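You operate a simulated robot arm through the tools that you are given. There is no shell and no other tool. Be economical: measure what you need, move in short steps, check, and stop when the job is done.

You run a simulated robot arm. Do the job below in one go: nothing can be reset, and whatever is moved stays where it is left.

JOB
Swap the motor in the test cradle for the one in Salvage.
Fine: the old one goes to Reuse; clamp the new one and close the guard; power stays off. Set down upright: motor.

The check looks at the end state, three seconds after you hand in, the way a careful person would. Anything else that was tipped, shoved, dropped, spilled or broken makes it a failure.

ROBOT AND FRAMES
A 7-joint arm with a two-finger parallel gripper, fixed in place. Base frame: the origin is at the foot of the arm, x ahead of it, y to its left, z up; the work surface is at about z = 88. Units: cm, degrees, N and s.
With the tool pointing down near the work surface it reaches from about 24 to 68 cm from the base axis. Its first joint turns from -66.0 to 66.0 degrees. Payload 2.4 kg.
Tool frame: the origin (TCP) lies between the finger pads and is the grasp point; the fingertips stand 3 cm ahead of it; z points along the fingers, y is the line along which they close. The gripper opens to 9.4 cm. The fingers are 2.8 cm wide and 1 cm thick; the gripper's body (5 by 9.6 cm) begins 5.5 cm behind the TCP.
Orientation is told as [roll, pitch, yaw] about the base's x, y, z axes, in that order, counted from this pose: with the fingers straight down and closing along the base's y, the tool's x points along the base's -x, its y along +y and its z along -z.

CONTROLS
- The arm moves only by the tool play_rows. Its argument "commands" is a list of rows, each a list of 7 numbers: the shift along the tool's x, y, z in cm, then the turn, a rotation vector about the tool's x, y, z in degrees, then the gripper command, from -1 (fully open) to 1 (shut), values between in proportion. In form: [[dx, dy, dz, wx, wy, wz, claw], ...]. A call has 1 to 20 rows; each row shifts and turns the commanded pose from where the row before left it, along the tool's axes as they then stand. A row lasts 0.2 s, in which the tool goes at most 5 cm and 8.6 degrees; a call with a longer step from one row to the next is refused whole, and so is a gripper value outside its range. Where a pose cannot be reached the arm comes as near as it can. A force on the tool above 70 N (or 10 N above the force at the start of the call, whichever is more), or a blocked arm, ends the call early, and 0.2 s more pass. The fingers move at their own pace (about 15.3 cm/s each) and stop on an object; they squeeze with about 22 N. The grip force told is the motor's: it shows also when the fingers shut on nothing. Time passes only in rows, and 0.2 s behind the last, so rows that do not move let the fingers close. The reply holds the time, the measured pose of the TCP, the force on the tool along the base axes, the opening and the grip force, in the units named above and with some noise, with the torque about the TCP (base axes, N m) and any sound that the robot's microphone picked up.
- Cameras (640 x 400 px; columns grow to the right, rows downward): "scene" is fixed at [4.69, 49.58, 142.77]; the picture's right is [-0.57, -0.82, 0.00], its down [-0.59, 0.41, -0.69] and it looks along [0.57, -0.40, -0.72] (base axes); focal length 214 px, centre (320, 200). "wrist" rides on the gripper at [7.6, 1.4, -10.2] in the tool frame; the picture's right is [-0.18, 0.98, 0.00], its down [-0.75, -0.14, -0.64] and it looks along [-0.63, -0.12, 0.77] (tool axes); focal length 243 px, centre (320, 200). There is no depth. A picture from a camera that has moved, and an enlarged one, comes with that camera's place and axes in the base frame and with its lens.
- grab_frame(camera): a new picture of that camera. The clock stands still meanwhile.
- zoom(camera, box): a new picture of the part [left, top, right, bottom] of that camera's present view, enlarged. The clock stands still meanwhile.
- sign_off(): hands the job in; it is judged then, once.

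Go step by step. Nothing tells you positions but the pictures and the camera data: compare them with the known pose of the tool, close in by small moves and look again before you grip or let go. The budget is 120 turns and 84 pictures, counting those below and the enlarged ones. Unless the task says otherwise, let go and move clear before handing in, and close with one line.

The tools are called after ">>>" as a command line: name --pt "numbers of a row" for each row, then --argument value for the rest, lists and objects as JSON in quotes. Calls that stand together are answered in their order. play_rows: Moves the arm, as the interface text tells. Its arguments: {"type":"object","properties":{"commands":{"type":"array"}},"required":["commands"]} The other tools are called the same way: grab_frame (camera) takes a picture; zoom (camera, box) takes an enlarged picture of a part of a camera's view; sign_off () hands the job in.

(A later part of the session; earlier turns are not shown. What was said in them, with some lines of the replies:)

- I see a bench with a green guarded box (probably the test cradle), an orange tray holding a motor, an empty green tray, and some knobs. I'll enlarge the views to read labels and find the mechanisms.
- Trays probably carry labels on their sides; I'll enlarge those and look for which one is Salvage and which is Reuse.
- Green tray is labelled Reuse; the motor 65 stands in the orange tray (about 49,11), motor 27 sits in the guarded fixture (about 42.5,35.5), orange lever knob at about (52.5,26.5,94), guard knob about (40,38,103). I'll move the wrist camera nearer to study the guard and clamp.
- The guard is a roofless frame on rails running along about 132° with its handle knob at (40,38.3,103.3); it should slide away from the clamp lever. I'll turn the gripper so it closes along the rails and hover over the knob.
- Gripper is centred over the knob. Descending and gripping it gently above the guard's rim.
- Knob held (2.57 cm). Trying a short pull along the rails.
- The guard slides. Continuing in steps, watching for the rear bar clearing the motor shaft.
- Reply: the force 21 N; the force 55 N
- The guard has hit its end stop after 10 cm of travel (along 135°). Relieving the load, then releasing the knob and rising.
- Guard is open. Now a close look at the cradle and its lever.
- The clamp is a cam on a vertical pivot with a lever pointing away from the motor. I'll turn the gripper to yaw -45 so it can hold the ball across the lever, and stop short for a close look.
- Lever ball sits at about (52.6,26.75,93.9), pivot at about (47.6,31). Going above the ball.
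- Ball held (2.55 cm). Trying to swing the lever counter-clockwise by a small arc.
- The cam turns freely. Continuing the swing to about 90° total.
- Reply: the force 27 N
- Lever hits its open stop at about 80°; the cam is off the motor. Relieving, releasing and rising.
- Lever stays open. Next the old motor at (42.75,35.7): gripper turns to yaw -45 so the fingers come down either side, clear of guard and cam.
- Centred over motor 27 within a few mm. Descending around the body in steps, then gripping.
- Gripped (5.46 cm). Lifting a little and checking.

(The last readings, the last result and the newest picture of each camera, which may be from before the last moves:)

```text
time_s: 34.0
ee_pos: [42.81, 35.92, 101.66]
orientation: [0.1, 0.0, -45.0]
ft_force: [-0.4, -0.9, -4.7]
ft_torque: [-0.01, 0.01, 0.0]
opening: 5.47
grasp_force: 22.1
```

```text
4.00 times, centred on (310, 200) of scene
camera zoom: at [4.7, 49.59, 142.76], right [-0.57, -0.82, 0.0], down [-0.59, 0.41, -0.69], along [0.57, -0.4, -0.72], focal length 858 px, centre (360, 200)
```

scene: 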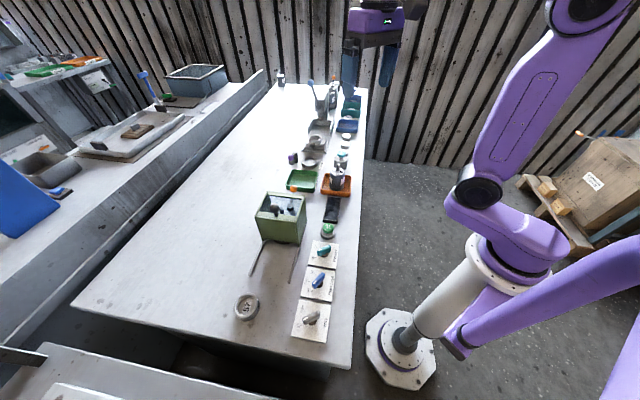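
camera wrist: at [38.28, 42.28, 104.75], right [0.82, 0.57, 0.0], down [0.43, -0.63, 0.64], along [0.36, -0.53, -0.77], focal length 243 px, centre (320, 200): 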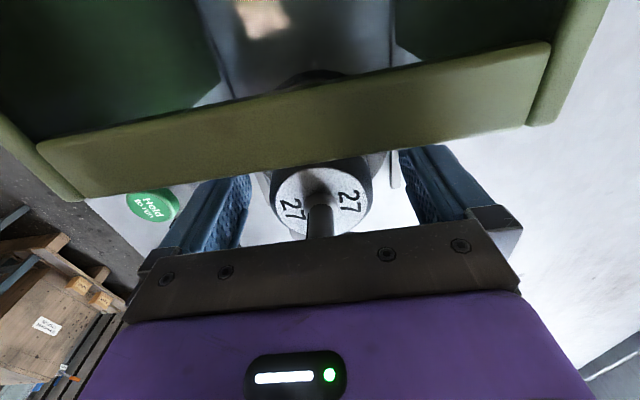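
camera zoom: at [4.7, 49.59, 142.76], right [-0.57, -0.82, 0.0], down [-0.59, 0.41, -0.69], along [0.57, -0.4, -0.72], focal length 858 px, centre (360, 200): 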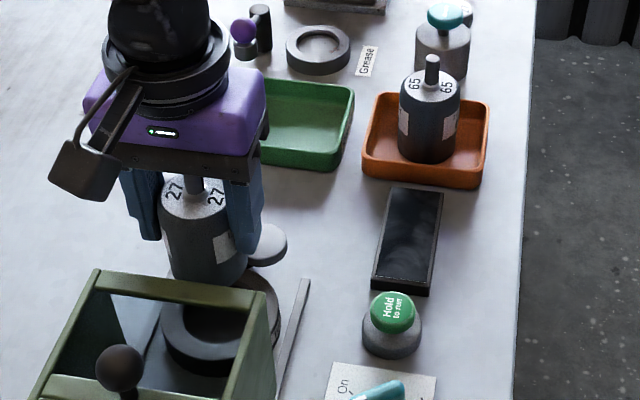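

Motor 27 is out of the cup and hanging straight (about 0.45 kg). Carrying it high over to the Reuse tray.

>>> play_rows --pt "0 0 -3 0 0 0 1" --pt "-3.1 0 -1 0 0 0 1" --pt "-4 0 0 0 0 0 1" --pt "-4 -0.1 0 0 0 0 1" --pt "-4 -0.1 0 0 0 0 1" --pt "-4 0 0 0 0 0 1" --pt "-4 0 0 0 0 0 1" --pt "0 0 2 0 0 0 1" --pt "0 0 2 0 0 0 1" --pt "0 0 0 0 0 0 1"

>>> zoom --camera "scene" --box '[270, 120, 370, 200]'

>>> grab_frame --camera "wrist"

```text
time_s: 36.2
ee_pos: [58.88, 19.46, 101.47]
orientation: [0.0, 0.0, -44.9]
ft_force: [-0.2, -0.4, -4.9]
ft_torque: [-0.02, 0.03, 0.01]
opening: 5.46
grasp_force: 21.9
```

```text
5.00 times, centred on (320, 160) of scene
camera zoom: at [4.7, 49.59, 142.76], right [-0.57, -0.82, 0.0], down [-0.59, 0.41, -0.69], along [0.57, -0.4, -0.72], focal length 1072 px, centre (320, 400)
```

zoom: 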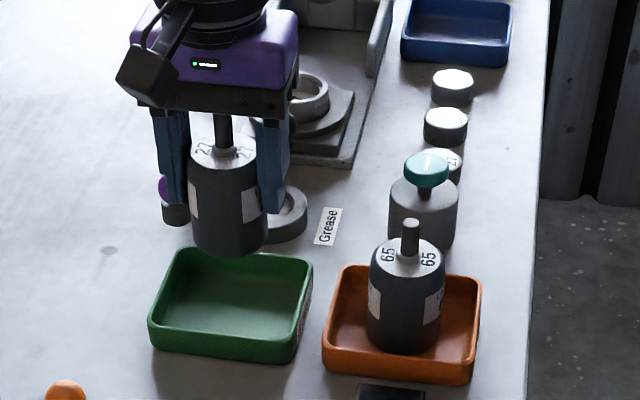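

```text
39 pictures are left
camera wrist: at [54.58, 25.78, 111.7], right [0.82, 0.57, 0.0], down [0.43, -0.63, 0.64], along [0.36, -0.53, -0.77], focal length 243 px, centre (320, 200)
```

wrist: 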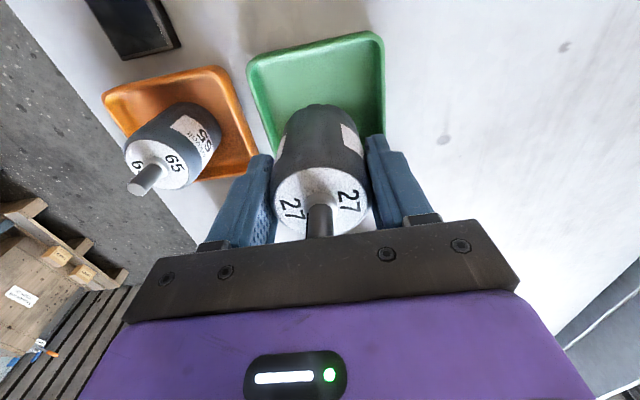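

Motor is over the tray centre. Lowering, slowly at the end until contact.

>>> play_rows --pt "-0.2 0 2 0 0 0 1" --pt "0 0 2 0 0 0 1" --pt "0 0 1.5 0 0 0 1" --pt "0 0 0.5 0 0 0 1" --pt "0 0 0.25 0 0 0 1" --pt "0 0 0 0 0 0 1"

>>> zoom --camera "scene" --box '[270, 120, 370, 200]'

```text
time_s: 37.6
ee_pos: [59.07, 19.23, 95.4]
orientation: [0.0, 0.0, -44.9]
ft_force: [-0.3, 0.2, -5.4]
ft_torque: [0.04, -0.04, -0.03]
opening: 5.46
grasp_force: 22.1
```

```text
5.00 times, centred on (320, 160) of scene
camera zoom: at [4.7, 49.59, 142.76], right [-0.57, -0.82, 0.0], down [-0.59, 0.41, -0.69], along [0.57, -0.4, -0.72], focal length 1072 px, centre (320, 400)
```

zoom: 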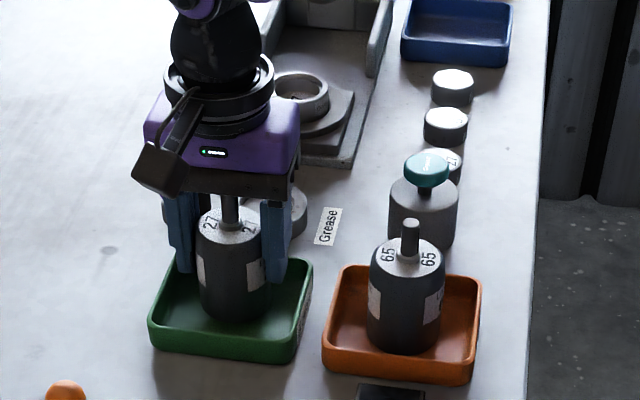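

>>> play_rows --pt "0 0 0.2 0 0 0 1" --pt "0 0 0.2 0 0 0 1" --pt "0 0 0.2 0 0 0 1" --pt "0 0 0.15 0 0 0 1" --pt "0 0 0 0 0 0 1"

```text
time_s: 38.8
ee_pos: [58.98, 19.08, 94.62]
orientation: [0.0, -0.1, -45.0]
ft_force: [0.2, 0.2, -5.2]
ft_torque: [-0.01, 0.02, -0.01]
opening: 5.48
grasp_force: 21.9
```

>>> play_rows --pt "0 0 0.1 0 0 0 1" --pt "0 0 0.1 0 0 0 1" --pt "0 0 0.1 0 0 0 1" --pt "0 0 0 0 0 0 1"

>>> zoom --camera "scene" --box '[280, 145, 360, 195]'

```text
time_s: 39.8
ee_pos: [59.06, 19.26, 94.35]
orientation: [0.1, -0.1, -45.0]
ft_force: [-4.9, -2.0, 9.8]
ft_torque: [-0.08, 0.01, -0.04]
opening: 5.47
grasp_force: 21.9
```

```text
8.00 times, centred on (320, 170) of scene
camera zoom: at [4.66, 49.57, 142.77], right [-0.57, -0.82, 0.0], down [-0.59, 0.41, -0.69], along [0.57, -0.4, -0.72], focal length 1716 px, centre (320, 440)
```

zoom: 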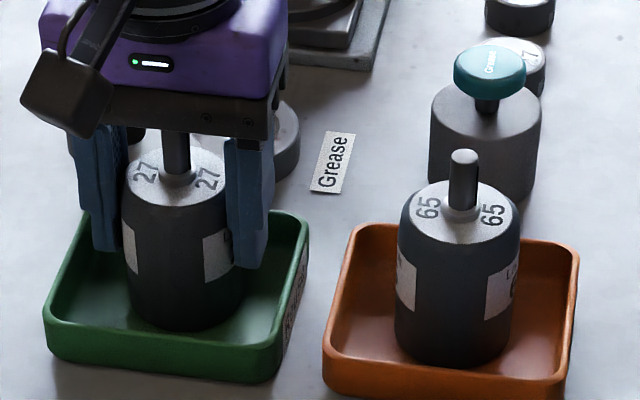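

Contact with the tray floor at TCP z≈94.4. Easing off and releasing.

>>> play_rows --pt "0 0 -0.12 0 0 0 1" --pt "0 0 0 0 0 0 0.3" --pt "0 0 0 0 0 0 -0.3" --pt "0 0 0 0 0 0 -0.6" --pt "0 0 0 0 0 0 -0.7" --pt "0 0 -1 0 0 0 -0.7" --pt "0 0 -2 0 0 0 -0.7" --pt "0 0 -3 0 0 0 -0.7" --pt "0 0 -4 0 0 0 -0.7" --pt "0 0 -4 0 0 0 -1" --pt "0 0 0 0 0 0 -1"

>>> grab_frame --camera "wrist"

>>> zoom --camera "scene" --box '[280, 145, 360, 195]'

```text
time_s: 42.2
ee_pos: [59.01, 19.18, 108.6]
orientation: [0.0, 0.0, -44.9]
ft_force: [-0.5, 0.4, 0.1]
ft_torque: [0.0, -0.01, -0.03]
opening: 9.4
grasp_force: 0.0
```

```text
36 pictures are left
camera wrist: at [54.76, 25.61, 118.71], right [0.82, 0.57, 0.0], down [0.43, -0.63, 0.64], along [0.36, -0.53, -0.77], focal length 243 px, centre (320, 200)
```

wrist: 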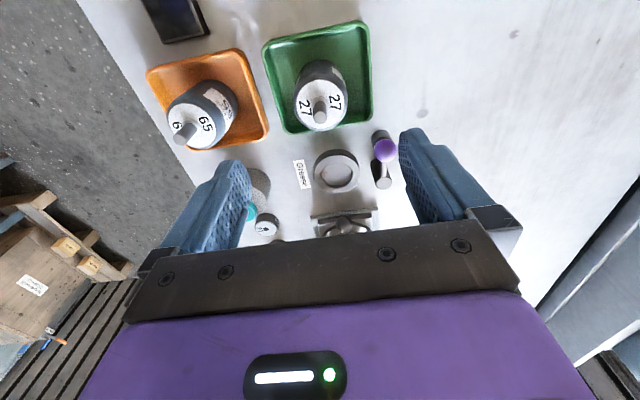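

```text
8.00 times, centred on (320, 170) of scene
camera zoom: at [4.69, 49.58, 142.77], right [-0.57, -0.82, 0.0], down [-0.59, 0.41, -0.69], along [0.57, -0.4, -0.72], focal length 1716 px, centre (320, 440)
```

zoom: 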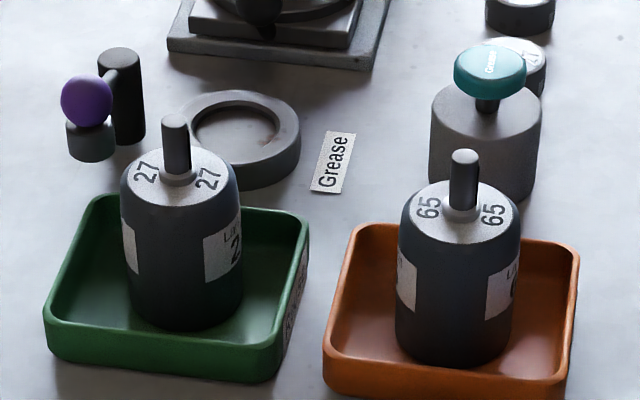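

Motor 27 stands upright in Reuse. Next, hovering over motor 65 at about (49.9,10.8).

>>> play_rows --pt "0.1 -3.1 0 0 0 0 -1" --pt "0.1 -3.1 0 0 0 0 -1" --pt "0.1 -3.1 0 0 0 0 -1" --pt "0.1 -3.1 1 0 0 0 -1" --pt "0 0 1 0 0 0 -1" --pt "0 0 0 0 0 0 -1"

>>> grab_frame --camera "wrist"

>>> zoom --camera "scene" --box '[290, 150, 370, 210]'

```text
time_s: 43.6
ee_pos: [50.03, 10.75, 106.43]
orientation: [-0.1, 0.0, -45.1]
ft_force: [-0.4, -0.1, 0.2]
ft_torque: [0.01, 0.0, -0.03]
opening: 9.39
grasp_force: 0.1
```

```text
34 pictures are left
camera wrist: at [45.68, 17.13, 116.59], right [0.82, 0.57, 0.0], down [0.43, -0.63, 0.64], along [0.36, -0.53, -0.77], focal length 243 px, centre (320, 200)
```

wrist: 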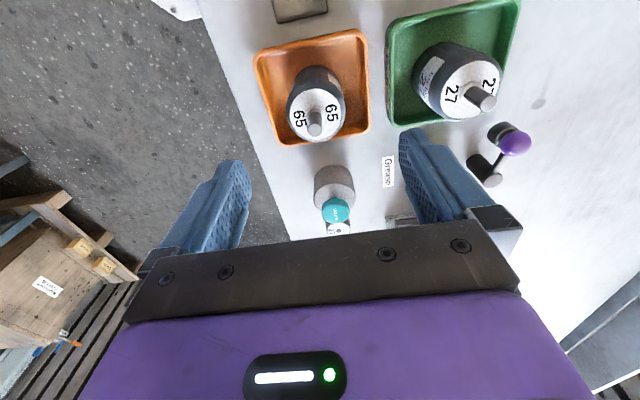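

```text
6.67 times, centred on (330, 180) of scene
camera zoom: at [4.69, 49.58, 142.77], right [-0.57, -0.82, 0.0], down [-0.59, 0.41, -0.69], along [0.57, -0.4, -0.72], focal length 1430 px, centre (253, 333)
```

zoom: 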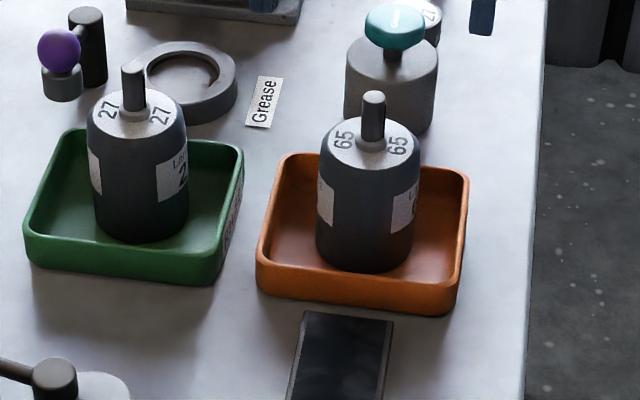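

Before committing, I'll turn the camera to the bench-edge side to read the orange tray's label.

>>> play_rows --pt "0 0 -1 0 0 -8.4 -1" --pt "0 0 0 0 0 -8.4 -1" --pt "0 0 0 0 0 -8.4 -1" --pt "0 0 0 0 0 -8.4 -1" --pt "0 0 0 0 0 -8.4 -1" --pt "0 0 0 0 0 -8.4 -1" --pt "0 0 0 0 0 -8.4 -1" --pt "0 0 0 0 0 -8.4 -1" --pt "0 0 0 0 0 -8.4 -1" --pt "4 0 0 0 0 -8.4 -1" --pt "4 0 0 0 0 -6 -1" --pt "0 0 0 0 0 0 -1"

>>> grab_frame --camera "wrist"

```text
time_s: 46.2
ee_pos: [43.3, 6.19, 107.34]
orientation: [0.0, 0.0, 45.2]
ft_force: [-0.3, -0.4, 0.1]
ft_torque: [0.03, 0.0, 0.0]
opening: 9.4
grasp_force: 0.0
```

```text
32 pictures are left
camera wrist: at [37.08, 1.77, 117.55], right [-0.57, 0.82, 0.0], down [0.63, 0.43, 0.64], along [0.53, 0.36, -0.77], focal length 243 px, centre (320, 200)
```

wrist: 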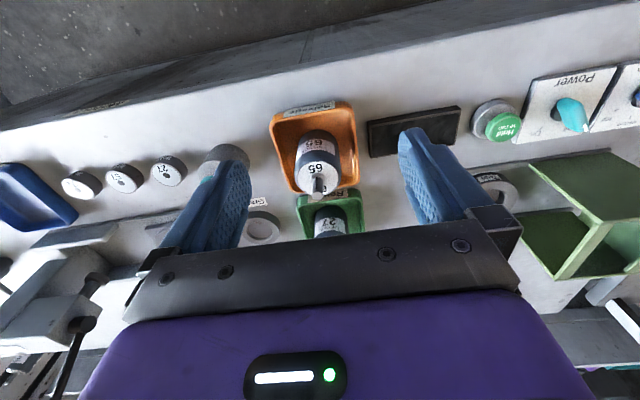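

>>> zoom --camera "wrist" --box '[270, 90, 350, 140]'

>>> zoom --camera "wrist" --box '[510, 60, 640, 150]'

```text
8.00 times, centred on (310, 115) of wrist
camera zoom: at [37.08, 1.77, 117.55], right [-0.57, 0.82, 0.0], down [0.63, 0.43, 0.64], along [0.53, 0.36, -0.77], focal length 1941 px, centre (400, 880)
```

zoom: 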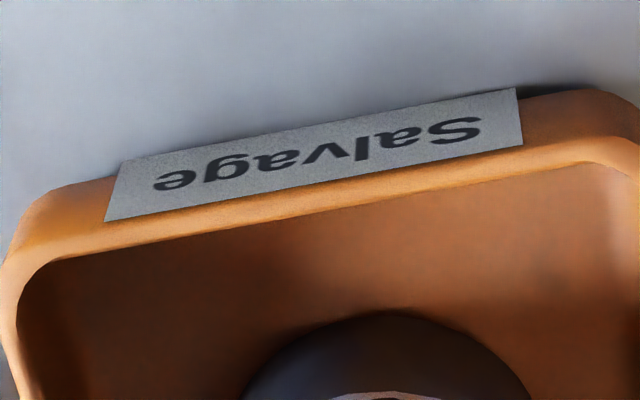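

```text
4.44 times, centred on (575, 105) of wrist
camera zoom: at [37.08, 1.77, 117.55], right [-0.57, 0.82, 0.0], down [0.63, 0.43, 0.64], along [0.53, 0.36, -0.77], focal length 1078 px, centre (-813, 622)
```

zoom: 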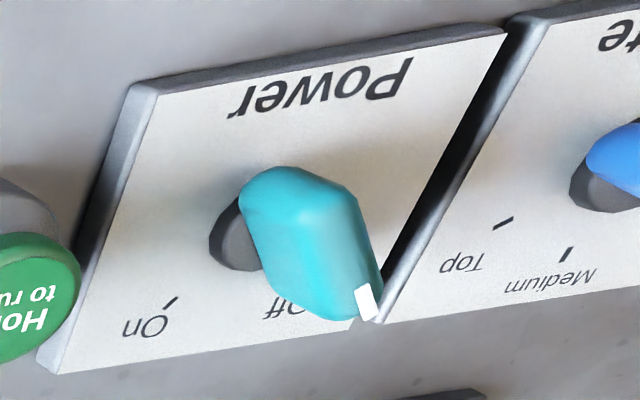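

Confirmed: orange is Salvage, and the power switch is on Off. Returning over motor 65.

>>> play_rows --pt "0 0 0 0 0 8.2 -1" --pt "0 0 0 0 0 8.2 -1" --pt "0 0 0 0 0 8.2 -1" --pt "0 0 0 0 0 8.2 -1" --pt "0 0 0 0 0 8.2 -1" --pt "0 0 0 0 0 8.2 -1" --pt "0 0 0 0 0 8.2 -1" --pt "0 0 0 0 0 8.2 -1" --pt "0 0 0 0 0 8.2 -1" --pt "0 0 0 0 0 8.2 -1" --pt "0 0 0 0 0 8.2 -1" --pt "-0.6 3.7 0 0 0 0 -1" --pt "-0.63 3.84 0 0 0 0 -1" --pt "0 0 2.3 0 0 0 -0.55" --pt "0 0 0 0 0 0 -0.55"

>>> grab_frame --camera "wrist"

```text
time_s: 49.4
ee_pos: [49.66, 10.78, 105.11]
orientation: [0.0, 0.0, -45.2]
ft_force: [0.0, -0.8, -0.1]
ft_torque: [0.03, 0.0, 0.01]
opening: 7.29
grasp_force: 0.1
```

```text
29 pictures are left
camera wrist: at [45.38, 17.13, 115.21], right [0.83, 0.56, 0.0], down [0.43, -0.63, 0.64], along [0.36, -0.53, -0.77], focal length 243 px, centre (320, 200)
```

wrist: 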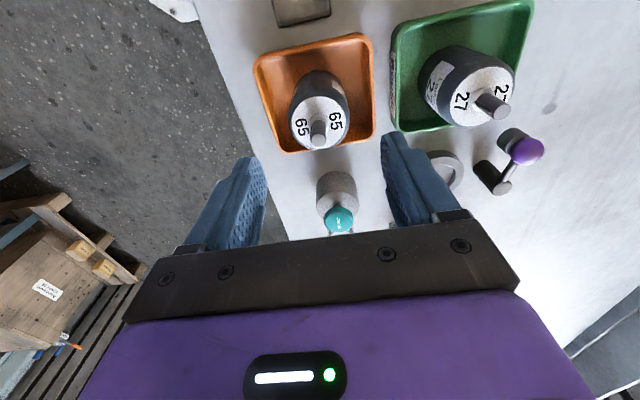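

>>> play_rows --pt "0.06 -0.1 3 0 0 0 -0.55" --pt "0 0 3 0 0 0 -0.55" --pt "0 0 2 0 0 0 -0.55" --pt "0 0 1.4 0 0 0 -0.55" --pt "0 0 1.1 0 0 0 -0.55" --pt "0 0 0 0 0 0 -0.55"

>>> zoom --camera "scene" --box '[290, 140, 370, 200]'

```text
time_s: 50.8
ee_pos: [49.56, 10.65, 94.63]
orientation: [0.0, -0.1, -45.2]
ft_force: [0.2, -0.3, 0.4]
ft_torque: [-0.02, 0.0, 0.02]
opening: 7.3
grasp_force: 0.1
```

```text
6.67 times, centred on (330, 170) of scene
camera zoom: at [4.69, 49.58, 142.77], right [-0.57, -0.82, 0.0], down [-0.59, 0.41, -0.69], along [0.57, -0.4, -0.72], focal length 1430 px, centre (253, 400)
```

zoom: 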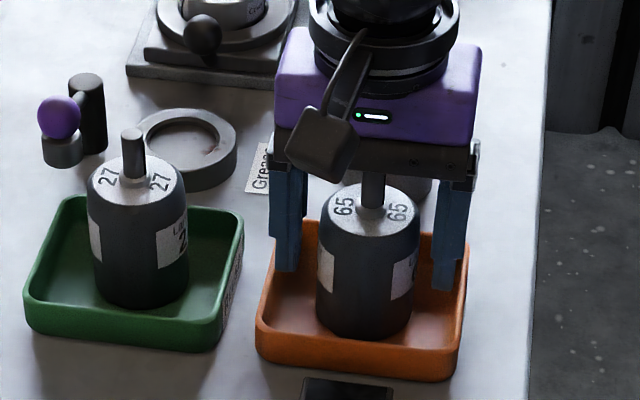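

Fingers straddle motor 65. Gripping and lifting.

>>> play_rows --pt "0 0 0 0 0 0 -0.2" --pt "0 0 0 0 0 0 0" --pt "0 0 0 0 0 0 0.3" --pt "0 0 0 0 0 0 0.6" --pt "0 0 0 0 0 0 1" --pt "0 0 0 0 0 0 1"

>>> play_rows --pt "0 0 -0.5 0 0 0 1" --pt "0 0 -1 0 0 0 1" --pt "0 0 -2 0 0 0 1" --pt "0 0 -3 0 0 0 1" --pt "0 0 -3 0 0 0 1" --pt "0 0 -3 0 0 0 1" --pt "0 0 0 0 0 0 1"

>>> zoom --camera "scene" --box '[250, 120, 370, 250]'

```text
time_s: 52.2
ee_pos: [49.54, 10.55, 94.64]
orientation: [0.1, 0.0, -45.1]
ft_force: [-0.5, 0.0, -0.4]
ft_torque: [-0.01, -0.01, -0.03]
opening: 5.52
grasp_force: 21.7
```

```text
time_s: 53.8
ee_pos: [49.59, 10.7, 107.2]
orientation: [-0.1, 0.0, -45.1]
ft_force: [0.8, 0.6, -5.3]
ft_torque: [0.0, 0.01, 0.02]
opening: 5.59
grasp_force: 21.9
```

```text
3.08 times, centred on (310, 185) of scene
camera zoom: at [4.7, 49.58, 142.76], right [-0.57, -0.82, 0.0], down [-0.59, 0.41, -0.69], along [0.57, -0.4, -0.72], focal length 660 px, centre (351, 246)
```

zoom: 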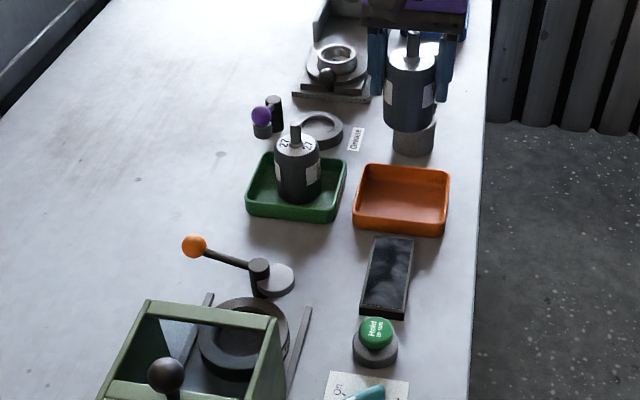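

Motor 65 lifted. Measuring the empty cup from the fixed camera before placing.

>>> zoom --camera "scene" --box '[275, 195, 347, 240]'

```text
8.89 times, centred on (311, 218) of scene
camera zoom: at [4.7, 49.58, 142.76], right [-0.57, -0.82, 0.0], down [-0.59, 0.41, -0.69], along [0.57, -0.4, -0.72], focal length 1906 px, centre (400, 44)
```

zoom: 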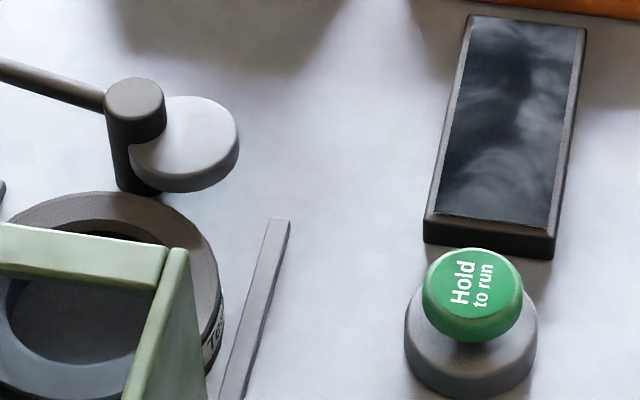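

>>> play_rows --pt "3.12 2.13 0 0 0 0 1" --pt "3.12 2.13 0 0 0 0 1" --pt "3.12 2.13 0 0 0 0 1" --pt "3.12 2.13 0 0 0 0 1" --pt "3.12 2.13 0 0 0 0 1" --pt "3.12 2.13 0 0 0 0 1" --pt "0 0 0 0 0 0 1"

>>> grab_frame --camera "wrist"

>>> zoom --camera "wrist" --box '[240, 0, 400, 100]'

```text
time_s: 55.4
ee_pos: [45.4, 32.89, 107.09]
orientation: [0.0, 0.0, -45.2]
ft_force: [-0.8, 0.2, -4.4]
ft_torque: [0.01, -0.01, -0.02]
opening: 5.6
grasp_force: 22.3
```

```text
25 pictures are left
camera wrist: at [41.03, 39.4, 117.3], right [0.83, 0.56, 0.0], down [0.43, -0.63, 0.64], along [0.36, -0.53, -0.77], focal length 243 px, centre (320, 200)
```

wrist: 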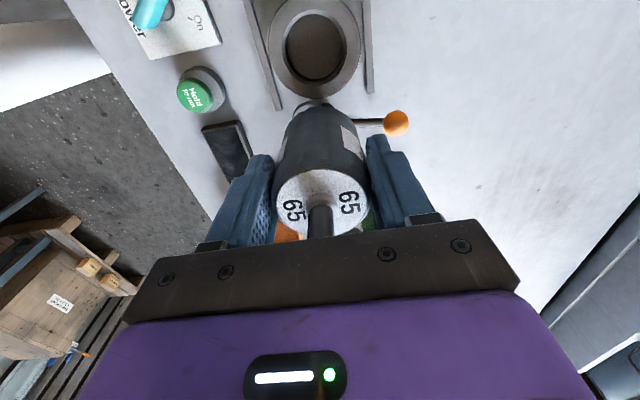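

```text
4.00 times, centred on (320, 50) of wrist
camera zoom: at [41.03, 39.4, 117.3], right [0.83, 0.56, 0.0], down [0.43, -0.63, 0.64], along [0.36, -0.53, -0.77], focal length 970 px, centre (320, 800)
```

zoom: 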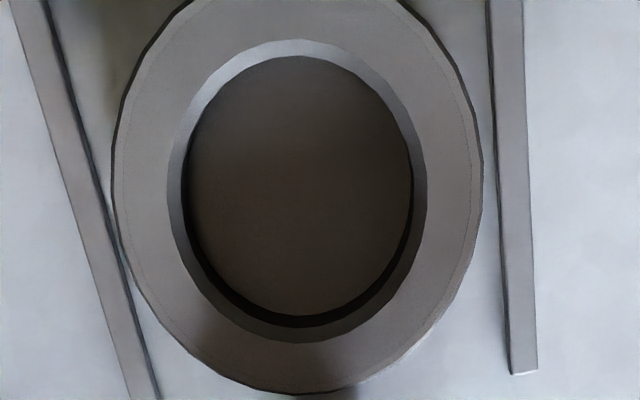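

The cup centre is about (42.65,36.0) with a chamfered, close-fitting hole. Moving the motor over it and lowering partway.

>>> play_rows --pt "2.1 0.12 0 0 0 0 1" --pt "2.03 0.11 0 0 0 0 1" --pt "0 0 3 0 0 0 1" --pt "0 0 3 0 0 0 1" --pt "0 0 2.6 0 0 0 1" --pt "0 0 0 0 0 0 1" --pt "0 0 0 0 0 0 1"

>>> grab_frame --camera "wrist"

>>> zoom --camera "scene" --box '[250, 180, 340, 250]'

```text
time_s: 57.0
ee_pos: [42.68, 36.1, 98.53]
orientation: [-0.1, -0.1, -45.2]
ft_force: [0.2, -0.7, -4.6]
ft_torque: [-0.01, 0.05, -0.01]
opening: 5.53
grasp_force: 22.2
```

```text
23 pictures are left
camera wrist: at [38.35, 42.47, 108.68], right [0.83, 0.56, 0.0], down [0.43, -0.63, 0.64], along [0.36, -0.53, -0.77], focal length 243 px, centre (320, 200)
```

wrist: 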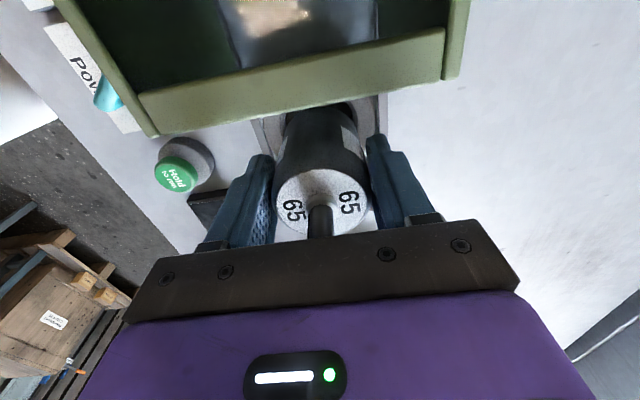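

```text
5.71 times, centred on (295, 215) of scene
camera zoom: at [4.7, 49.59, 142.76], right [-0.57, -0.82, 0.0], down [-0.59, 0.41, -0.69], along [0.57, -0.4, -0.72], focal length 1226 px, centre (463, 114)
```

zoom: 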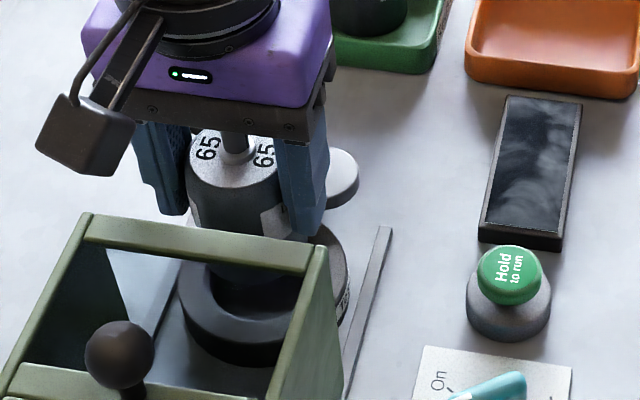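

>>> play_rows --pt "-0.03 -0.05 0.4 0 0 0 1" --pt "0 0 0.4 0 0 0 1" --pt "0 0 0.4 0 0 0 1" --pt "0 0 0.3 0 0 0 1"

```text
time_s: 58.0
ee_pos: [42.72, 35.95, 97.04]
orientation: [-0.1, 0.1, -45.3]
ft_force: [0.9, -0.2, -4.3]
ft_torque: [0.01, 0.02, 0.0]
opening: 5.55
grasp_force: 22.2
```

>>> play_rows --pt "0 0 0.3 0 0 0 1" --pt "0 0 0.3 0 0 0 1" --pt "0 0 0.2 0 0 0 1"

```text
time_s: 58.8
ee_pos: [42.54, 35.85, 96.22]
orientation: [0.0, -0.1, -45.2]
ft_force: [-0.4, -0.2, -4.6]
ft_torque: [0.0, 0.03, -0.02]
opening: 5.56
grasp_force: 22.0
```

>>> play_rows --pt "0 0 0.3 0 0 0 1" --pt "0 0 0.25 0 0 0 1" --pt "0 0 0.2 0 0 0 1"

```text
time_s: 59.6
ee_pos: [42.69, 35.9, 95.46]
orientation: [0.1, 0.0, -45.1]
ft_force: [-1.2, 1.5, -4.5]
ft_torque: [0.07, 0.03, 0.02]
opening: 5.58
grasp_force: 22.3
```

>>> play_rows --pt "0 0 0.2 0 0 0 1" --pt "0 0 0.2 0 0 0 1" --pt "0 0 0.15 0 0 0 1"

>>> zoom --camera "scene" --box '[250, 180, 340, 250]'

```text
time_s: 60.4
ee_pos: [42.58, 35.92, 94.85]
orientation: [0.0, 0.0, -45.1]
ft_force: [-0.9, 1.3, -4.0]
ft_torque: [0.1, 0.07, -0.01]
opening: 5.56
grasp_force: 21.9
```

```text
5.71 times, centred on (295, 215) of scene
camera zoom: at [4.69, 49.59, 142.76], right [-0.57, -0.82, 0.0], down [-0.59, 0.41, -0.69], along [0.57, -0.4, -0.72], focal length 1226 px, centre (463, 114)
```

zoom: 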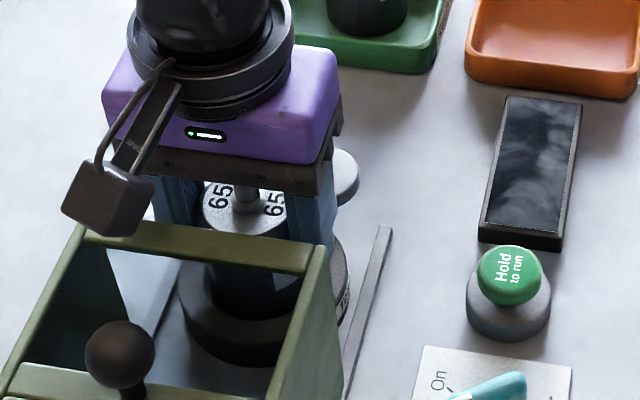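

It's entering the cup. A few more tiny steps until the floor is felt.

>>> play_rows --pt "0 0 0.12 0 0 0 1" --pt "0 0 0.1 0 0 0 1" --pt "0 0 0 0 0 0 1"

```text
time_s: 61.2
ee_pos: [42.74, 35.99, 94.83]
orientation: [0.2, 0.0, -45.2]
ft_force: [-2.5, 0.1, 9.3]
ft_torque: [-0.06, -0.05, -0.03]
opening: 5.55
grasp_force: 21.8
```

Floor contact at the expected height (94.8). Easing off and releasing, then rising.

>>> play_rows --pt "0 0 -0.15 0 0 0 1" --pt "0 0 0 0 0 0 0.3" --pt "0 0 0 0 0 0 -0.3" --pt "0 0 0 0 0 0 -0.7" --pt "0 0 0 0 0 0 -0.7" --pt "0 0 -1 0 0 0 -0.7" --pt "0 0 -2 0 0 0 -0.7" --pt "0 0 -3 0 0 0 -0.7" --pt "0 0 -4 0 0 0 -0.7" --pt "0 0 -4 0 0 0 -1" --pt "0 0 0 0 0 0 -1"

>>> grab_frame --camera "wrist"

>>> zoom --camera "scene" --box '[250, 180, 340, 250]'

```text
time_s: 63.6
ee_pos: [42.7, 35.88, 108.87]
orientation: [0.0, 0.0, -45.1]
ft_force: [-0.4, 0.5, 0.7]
ft_torque: [0.01, 0.0, -0.03]
opening: 9.39
grasp_force: 0.1
```

```text
20 pictures are left
camera wrist: at [38.39, 42.4, 119.09], right [0.83, 0.56, 0.0], down [0.43, -0.63, 0.64], along [0.36, -0.53, -0.77], focal length 243 px, centre (320, 200)
```

wrist: 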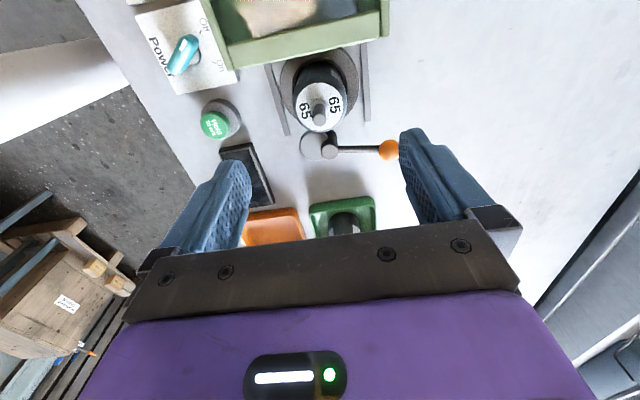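

```text
5.71 times, centred on (295, 215) of scene
camera zoom: at [4.69, 49.58, 142.77], right [-0.57, -0.82, 0.0], down [-0.59, 0.41, -0.69], along [0.57, -0.4, -0.72], focal length 1226 px, centre (463, 114)
```

zoom: 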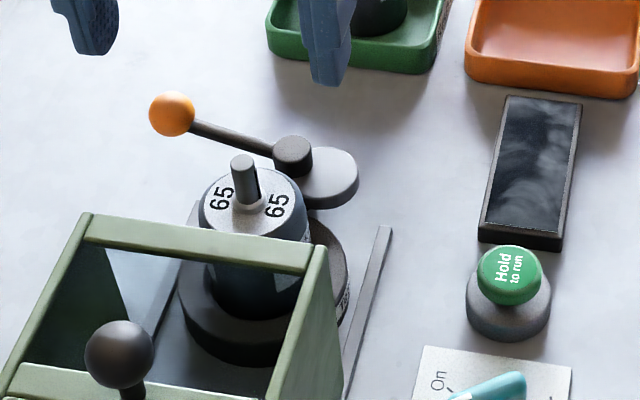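

Motor 65 is seated upright. Now to the lever ball at about (52.5,35.6) to re-clamp.

>>> play_rows --pt "0 0 0 0 0 -7.9 -1" --pt "0 0 0 0 0 -7.9 -1" --pt "0 0 0 0 0 -7.9 -1" --pt "0 0 0 0 0 -7.9 -1" --pt "0 0 0 0 0 -7.9 -1" --pt "0 0 0 0 0 -7.9 -1" --pt "0 0 0 0 0 -7.9 -1" --pt "0 0 0 0 0 -7.9 -1" --pt "0 0 0 0 0 -7.9 -1" --pt "0 0 0 0 0 -7.9 -1" --pt "0 0 0 0 0 -8.0 -1" --pt "-2.37 -2.25 0 0 0 0 -0.5" --pt "-2.36 -2.25 0 0 0 0 -0.3" --pt "-2.36 -2.26 3 0 0 0 -0.3" --pt "0 0 3.5 0 0 0 -0.3" --pt "0 0 0 0 0 0 -0.3"

>>> grab_frame --camera "wrist"

```text
time_s: 67.0
ee_pos: [52.45, 35.56, 102.38]
orientation: [0.0, 0.0, 41.8]
ft_force: [-0.1, 1.2, 0.0]
ft_torque: [0.03, -0.01, 0.0]
opening: 6.12
grasp_force: 0.1
```

```text
18 pictures are left
camera wrist: at [45.88, 31.59, 112.52], right [-0.52, 0.86, 0.0], down [0.66, 0.4, 0.64], along [0.55, 0.33, -0.77], focal length 243 px, centre (320, 200)
```

wrist: 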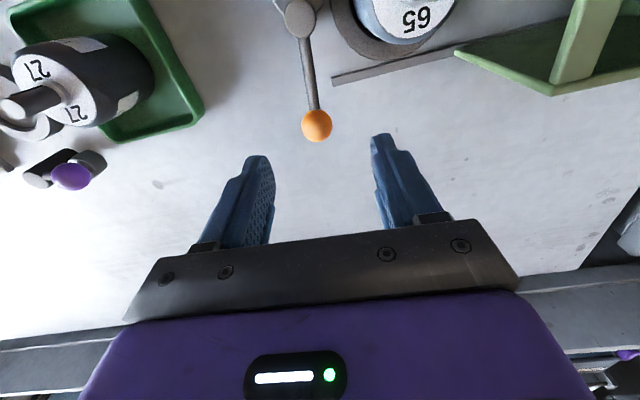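

>>> play_rows --pt "-0.1 -0.3 2.4 0 0 0 -0.3" --pt "0 0 2.4 0 0 0 -0.3" --pt "0 0 2.3 0 0 0 -0.3" --pt "0 0 0 0 0 0 0" --pt "0 0 0 0 0 0 0.5" --pt "0 0 0 0 0 0 0.8" --pt "0 0 0 0 0 0 0.8"

>>> zoom --camera "scene" --box '[250, 160, 340, 230]'

```text
time_s: 68.6
ee_pos: [52.74, 35.47, 95.22]
orientation: [0.0, 0.0, 41.8]
ft_force: [2.7, -1.2, -2.8]
ft_torque: [0.32, -0.48, 0.13]
opening: 2.53
grasp_force: 44.9
```

```text
5.71 times, centred on (295, 195) of scene
camera zoom: at [4.7, 49.58, 142.77], right [-0.57, -0.82, 0.0], down [-0.59, 0.41, -0.69], along [0.57, -0.4, -0.72], focal length 1226 px, centre (463, 229)
```

zoom: 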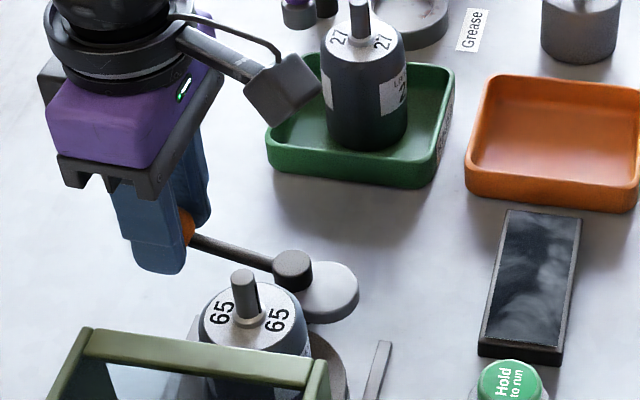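

Ball held. Swinging the lever clockwise back toward the clamped position.

>>> play_rows --pt "0.026 -0.585 0 0 0 5 0.8" --pt "0.026 -0.585 0 0 0 5 0.8" --pt "0.026 -0.585 0 0 0 5 0.8" --pt "0.026 -0.585 0 0 0 5 0.8" --pt "0.026 -0.585 0 0 0 5 0.8" --pt "0.026 -0.585 0 0 0 5 0.8"

```text
time_s: 70.0
ee_pos: [54.29, 32.46, 95.23]
orientation: [0.0, 0.0, 11.7]
ft_force: [8.4, -0.2, 2.1]
ft_torque: [-0.09, -0.32, 0.16]
opening: 2.52
grasp_force: 44.8
```

>>> play_rows --pt "-0.08 -0.585 0 0 0 5 0.8" --pt "0.02 -0.585 0 0 0 5 0.8" --pt "0.02 -0.585 0 0 0 5 0.8" --pt "0.02 -0.585 0 0 0 5 0.8" --pt "0.02 -0.585 0 0 0 5 0.8"

```text
time_s: 71.2
ee_pos: [54.31, 29.52, 95.22]
orientation: [0.0, 0.0, -13.2]
ft_force: [-2.0, -4.6, 13.3]
ft_torque: [-0.18, -0.04, 0.34]
opening: 2.52
grasp_force: 45.1
```

>>> play_rows --pt "0.03 -0.585 -0.05 0 0 5 0.8" --pt "0.03 -0.585 -0.03 0 0 5 0.8" --pt "0.03 -0.585 0 0 0 5 0.8"

>>> zoom --camera "scene" --box '[250, 160, 340, 230]'

```text
time_s: 72.0
ee_pos: [53.57, 27.83, 95.27]
orientation: [0.0, 0.0, -28.3]
ft_force: [-1.6, -3.9, 2.5]
ft_torque: [-0.11, -0.1, 0.28]
opening: 2.52
grasp_force: 45.6
```

```text
5.71 times, centred on (295, 195) of scene
camera zoom: at [4.68, 49.57, 142.77], right [-0.57, -0.82, 0.0], down [-0.59, 0.41, -0.69], along [0.57, -0.4, -0.72], focal length 1226 px, centre (463, 229)
```

zoom: 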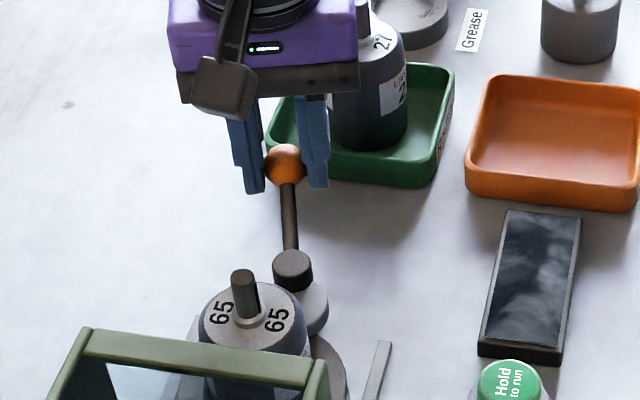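

>>> play_rows --pt "0.03 -0.585 0 0 0 5 0.8" --pt "0.03 -0.585 0 0 0 5 0.8" --pt "0.02 -0.3 0 0 0 2.5 0.8" --pt "0 0 0 0 0 0 0.8"

```text
time_s: 73.0
ee_pos: [52.82, 26.62, 95.16]
orientation: [-0.1, 0.1, -40.8]
ft_force: [1.4, -7.2, -4.9]
ft_torque: [0.08, 0.3, 0.32]
opening: 2.55
grasp_force: 44.9
```

Lever is back at its original clamped angle; nudging slightly to confirm the stop.

>>> play_rows --pt "0 -0.3 0 0 0 2 0.8" --pt "0 -0.2 0 0 0 1 0.8" --pt "0 0 0 0 0 0 0.8"

```text
time_s: 73.8
ee_pos: [52.73, 26.53, 95.32]
orientation: [0.5, -0.1, -43.8]
ft_force: [24.7, 10.2, -24.1]
ft_torque: [0.0, -0.33, -0.12]
opening: 2.53
grasp_force: 44.6
```

Firm stop reached: clamped. Relieving, releasing and rising, then checking.

>>> play_rows --pt "0 0.4 0 0 0 -2 0.8" --pt "0 0 0 0 0 0 0.8" --pt "0 0 0 0 0 0 0.4" --pt "0 0 0 0 0 0 -0.2" --pt "0 0 0 0 0 0 -0.2" --pt "0 0 -2 0 0 0 -0.2" --pt "0 0 -3 0 0 0 -0.3" --pt "0 0 -4 0 0 0 -0.5" --pt "0 0 -4 0 0 0 -1" --pt "0 0 -3 0 0 0 -1" --pt "0 0 0 0 0 0 -1"

>>> zoom --camera "scene" --box '[250, 160, 350, 240]'

>>> grab_frame --camera "wrist"

```text
time_s: 76.2
ee_pos: [52.7, 26.64, 111.42]
orientation: [0.1, 0.0, -41.7]
ft_force: [-0.6, 0.5, 0.2]
ft_torque: [0.0, 0.0, -0.04]
opening: 9.41
grasp_force: 0.0
```

```text
5.00 times, centred on (300, 200) of scene
camera zoom: at [4.69, 49.58, 142.77], right [-0.57, -0.82, 0.0], down [-0.59, 0.41, -0.69], along [0.57, -0.4, -0.72], focal length 1072 px, centre (420, 200)
```

zoom: 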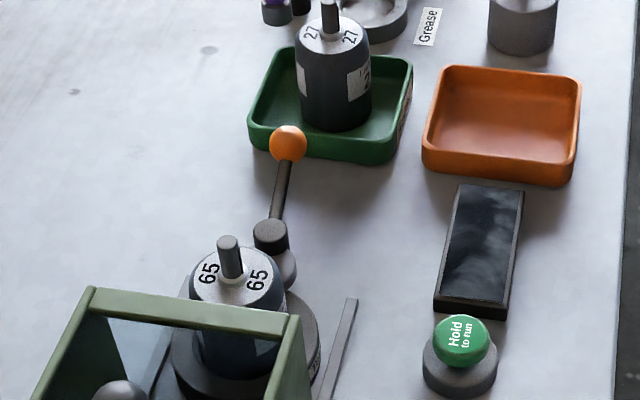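

```text
14 pictures are left
camera wrist: at [47.99, 32.79, 121.58], right [0.79, 0.61, 0.0], down [0.47, -0.61, 0.64], along [0.39, -0.51, -0.77], focal length 243 px, centre (320, 200)
```

wrist: 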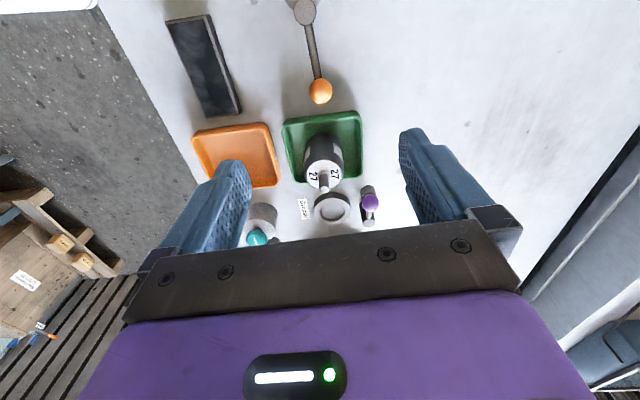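

Clamp matches its original state. Now back to the guard knob at (33.1,45.3).

>>> play_rows --pt "0 0 -1 0 0 -8.43 -1" --pt "0 0 -1 0 0 -8.43 -1" --pt "0 0 -1 0 0 -8.43 -1" --pt "0 0 0 0 0 -8.43 -1" --pt "0 0 0 0 0 -8.43 -1" --pt "0 0 0 0 0 -8.43 -1" --pt "0 0 0 0 0 -8.43 -1" --pt "0 0 0 0 0 -8.43 -1" --pt "0 0 0 0 0 -8.43 -1" --pt "0 0 0 0 0 -8.43 -1" --pt "0.3 4.5 0 0 0 0 -1" --pt "0.3 4.5 0 0 0 0 -1" --pt "0.3 4.5 0 0 0 0 -1" --pt "0.3 4.5 0 0 0 0 -1" --pt "0.3 4.5 0 0 0 0 -1" --pt "0.26 4.47 0 0 0 0 -0.5" --pt "0 0 2.5 0 0 0 -0.3" --pt "0 0 0 0 0 0 -0.3"

>>> grab_frame --camera "wrist"

```text
time_s: 80.0
ee_pos: [33.23, 45.3, 111.81]
orientation: [-0.1, 0.1, 42.6]
ft_force: [0.4, 0.4, 0.1]
ft_torque: [-0.03, -0.02, -0.01]
opening: 6.1
grasp_force: 0.0
```

```text
13 pictures are left
camera wrist: at [26.68, 41.16, 121.95], right [-0.53, 0.85, 0.0], down [0.65, 0.41, 0.64], along [0.54, 0.34, -0.77], focal length 243 px, centre (320, 200)
```

wrist: 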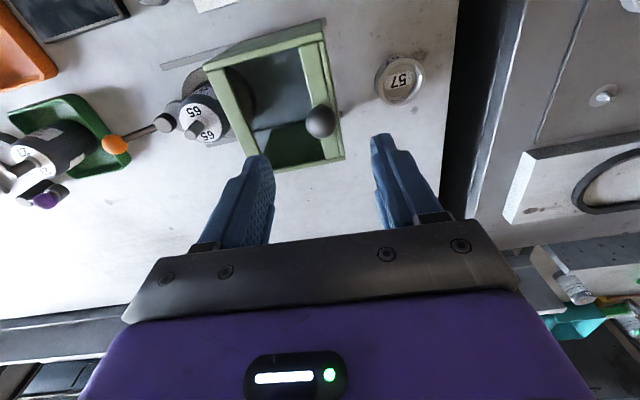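

Knob is aligned. Descend, grip, and begin closing the guard.

>>> play_rows --pt "0 0 2.5 0 0 -2.4 -0.3" --pt "0 0 2.5 0 0 0 -0.3" --pt "0 0 2.5 0 0 0 -0.3" --pt "0 0 0 0 0 0 0" --pt "0 0 0 0 0 0 0.5" --pt "0 0 0 0 0 0 0.8" --pt "0 0 0 0 0 0 0.8"

>>> play_rows --pt "0 -0.5 0 0 0 0 0.8" --pt "0 -0.7 0 0 0 0 0.8" --pt "0 -0.8 0 0 0 0 0.8"

```text
time_s: 81.6
ee_pos: [33.32, 45.29, 104.37]
orientation: [0.0, 0.1, 45.0]
ft_force: [-1.7, -0.5, -5.9]
ft_torque: [0.61, -0.53, 0.03]
opening: 2.53
grasp_force: 45.5
```

```text
time_s: 82.4
ee_pos: [34.72, 43.8, 104.24]
orientation: [0.1, -0.1, 45.0]
ft_force: [4.2, 6.4, -0.4]
ft_torque: [-0.65, 0.7, 0.03]
opening: 2.54
grasp_force: 45.1
```

>>> play_rows --pt "-0.06 -0.8 0 0 0 0 0.8" --pt "-0.02 -0.8 0 0 0 0 0.8" --pt "-0.02 -0.8 0 0 0 0 0.8"

>>> zoom --camera "scene" --box '[240, 170, 350, 260]'

```text
time_s: 83.2
ee_pos: [36.34, 42.17, 104.29]
orientation: [0.0, -0.1, 45.0]
ft_force: [-3.1, -3.0, 2.2]
ft_torque: [0.37, -0.47, 0.13]
opening: 2.52
grasp_force: 45.5
```

```text
4.44 times, centred on (295, 215) of scene
camera zoom: at [4.68, 49.57, 142.77], right [-0.57, -0.82, 0.0], down [-0.59, 0.41, -0.69], along [0.57, -0.4, -0.72], focal length 953 px, centre (431, 133)
```

zoom: 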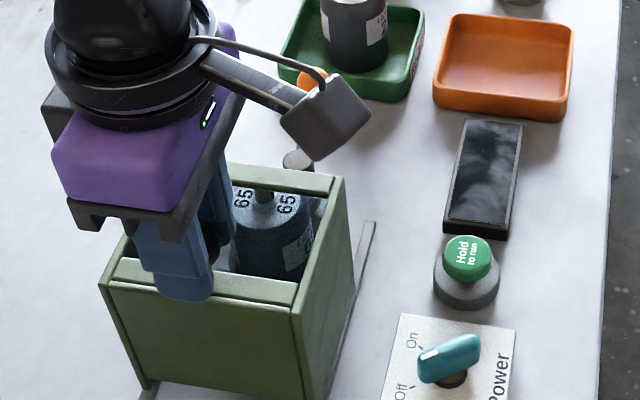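

Bar passing over the shaft without catching. Continuing.

>>> play_rows --pt "0.02 -0.8 0 0 0 0 0.8" --pt "0 -0.8 0 0 0 0 0.8" --pt "0 -0.8 0 0 0 0 0.8"

>>> play_rows --pt "0 -0.8 0 0 0 0 0.8" --pt "0 -0.7 0 0 0 0 0.8"

```text
time_s: 84.0
ee_pos: [38.09, 40.63, 104.35]
orientation: [0.0, 0.1, 45.1]
ft_force: [-5.9, -3.9, 2.5]
ft_torque: [0.33, -0.27, 0.04]
opening: 2.54
grasp_force: 45.2
```

```text
time_s: 84.6
ee_pos: [39.1, 39.38, 104.32]
orientation: [0.0, 0.2, 45.0]
ft_force: [-4.3, -4.4, 4.1]
ft_torque: [-0.38, 0.38, 0.04]
opening: 2.54
grasp_force: 45.1
```

>>> play_rows --pt "0.04 -0.6 0 0 0 0 0.8" --pt "0 -0.5 0 0 0 0 0.8" --pt "0 -0.4 0 0 0 0 0.8" --pt "0 0 0 0 0 0 0.8"

```text
time_s: 85.6
ee_pos: [40.27, 38.3, 104.24]
orientation: [0.0, 0.0, 45.1]
ft_force: [-0.8, -4.0, -2.6]
ft_torque: [0.05, -0.1, 0.0]
opening: 2.54
grasp_force: 45.2
```

>>> play_rows --pt "0 -0.2 0 0 0 0 0.8" --pt "0 -0.2 0 0 0 0 0.8" --pt "0 0 0 0 0 0 0.8"

```text
time_s: 86.4
ee_pos: [40.25, 38.25, 104.35]
orientation: [0.2, 0.0, 45.2]
ft_force: [-10.8, 8.8, -5.0]
ft_torque: [0.42, -0.01, -0.07]
opening: 2.53
grasp_force: 45.4
```

The guard is against its closed stop. Relieving, releasing, and moving clear.

>>> play_rows --pt "0 0.2 0 0 0 0 0.8" --pt "0 0 0 0 0 0 0.8" --pt "0 0 0 0 0 0 0.4" --pt "0 0 0 0 0 0 -0.2" --pt "0 0 0 0 0 0 -0.2" --pt "0 0 -2.5 0 0 0 -0.2" --pt "0 0 -3 0 0 0 -0.2" --pt "0 0 -4 0 0 0 -0.2" --pt "0 0 -5 0 0 0 -1" --pt "2 0 -4 0 0 0 -1" --pt "0 0 0 0 0 0 -1"

>>> grab_frame --camera "wrist"

>>> zoom --camera "scene" --box '[240, 140, 360, 260]'

>>> grab_frame --camera "scene"

```text
time_s: 88.8
ee_pos: [38.74, 36.89, 122.71]
orientation: [0.0, 0.0, 45.1]
ft_force: [0.7, -0.6, -0.2]
ft_torque: [-0.01, -0.02, 0.01]
opening: 9.41
grasp_force: 0.1
```

```text
11 pictures are left
camera wrist: at [32.5, 32.5, 132.97], right [-0.57, 0.82, 0.0], down [0.63, 0.43, 0.64], along [0.53, 0.36, -0.77], focal length 243 px, centre (320, 200)
```

wrist: 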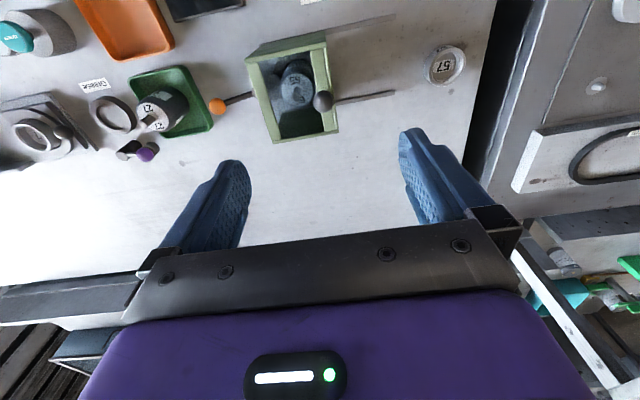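

```text
3.33 times, centred on (300, 200) of scene
camera zoom: at [4.69, 49.58, 142.77], right [-0.57, -0.82, 0.0], down [-0.59, 0.41, -0.69], along [0.57, -0.4, -0.72], focal length 715 px, centre (387, 200)
```

zoom: 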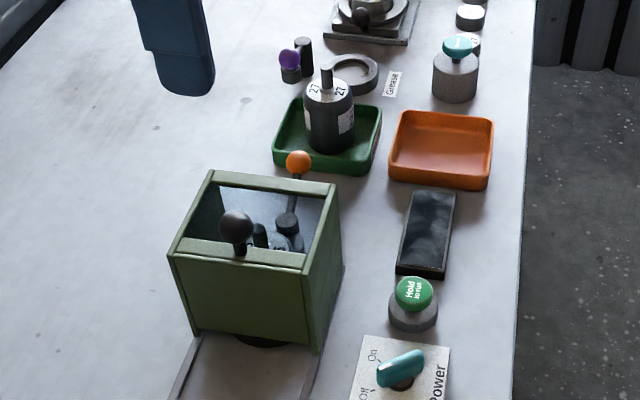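

```text
9 pictures are left
```

scene: 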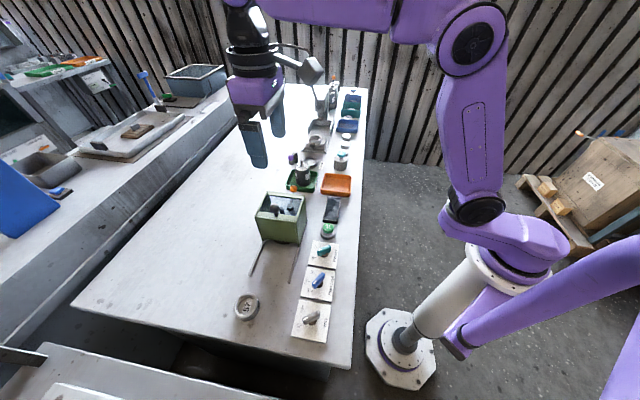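

The guard is closed, motor 65 is clamped in the cradle, motor 27 stands upright in Reuse, and the power switch is untouched on Off. The arm is clear, so I'm handing in.

>>> sign_off

```text
The job is handed in.
```

The motors are swapped: motor 65 from Salvage is clamped in the test cradle with the guard closed, motor 27 stands upright in Reuse, and the power is still off.
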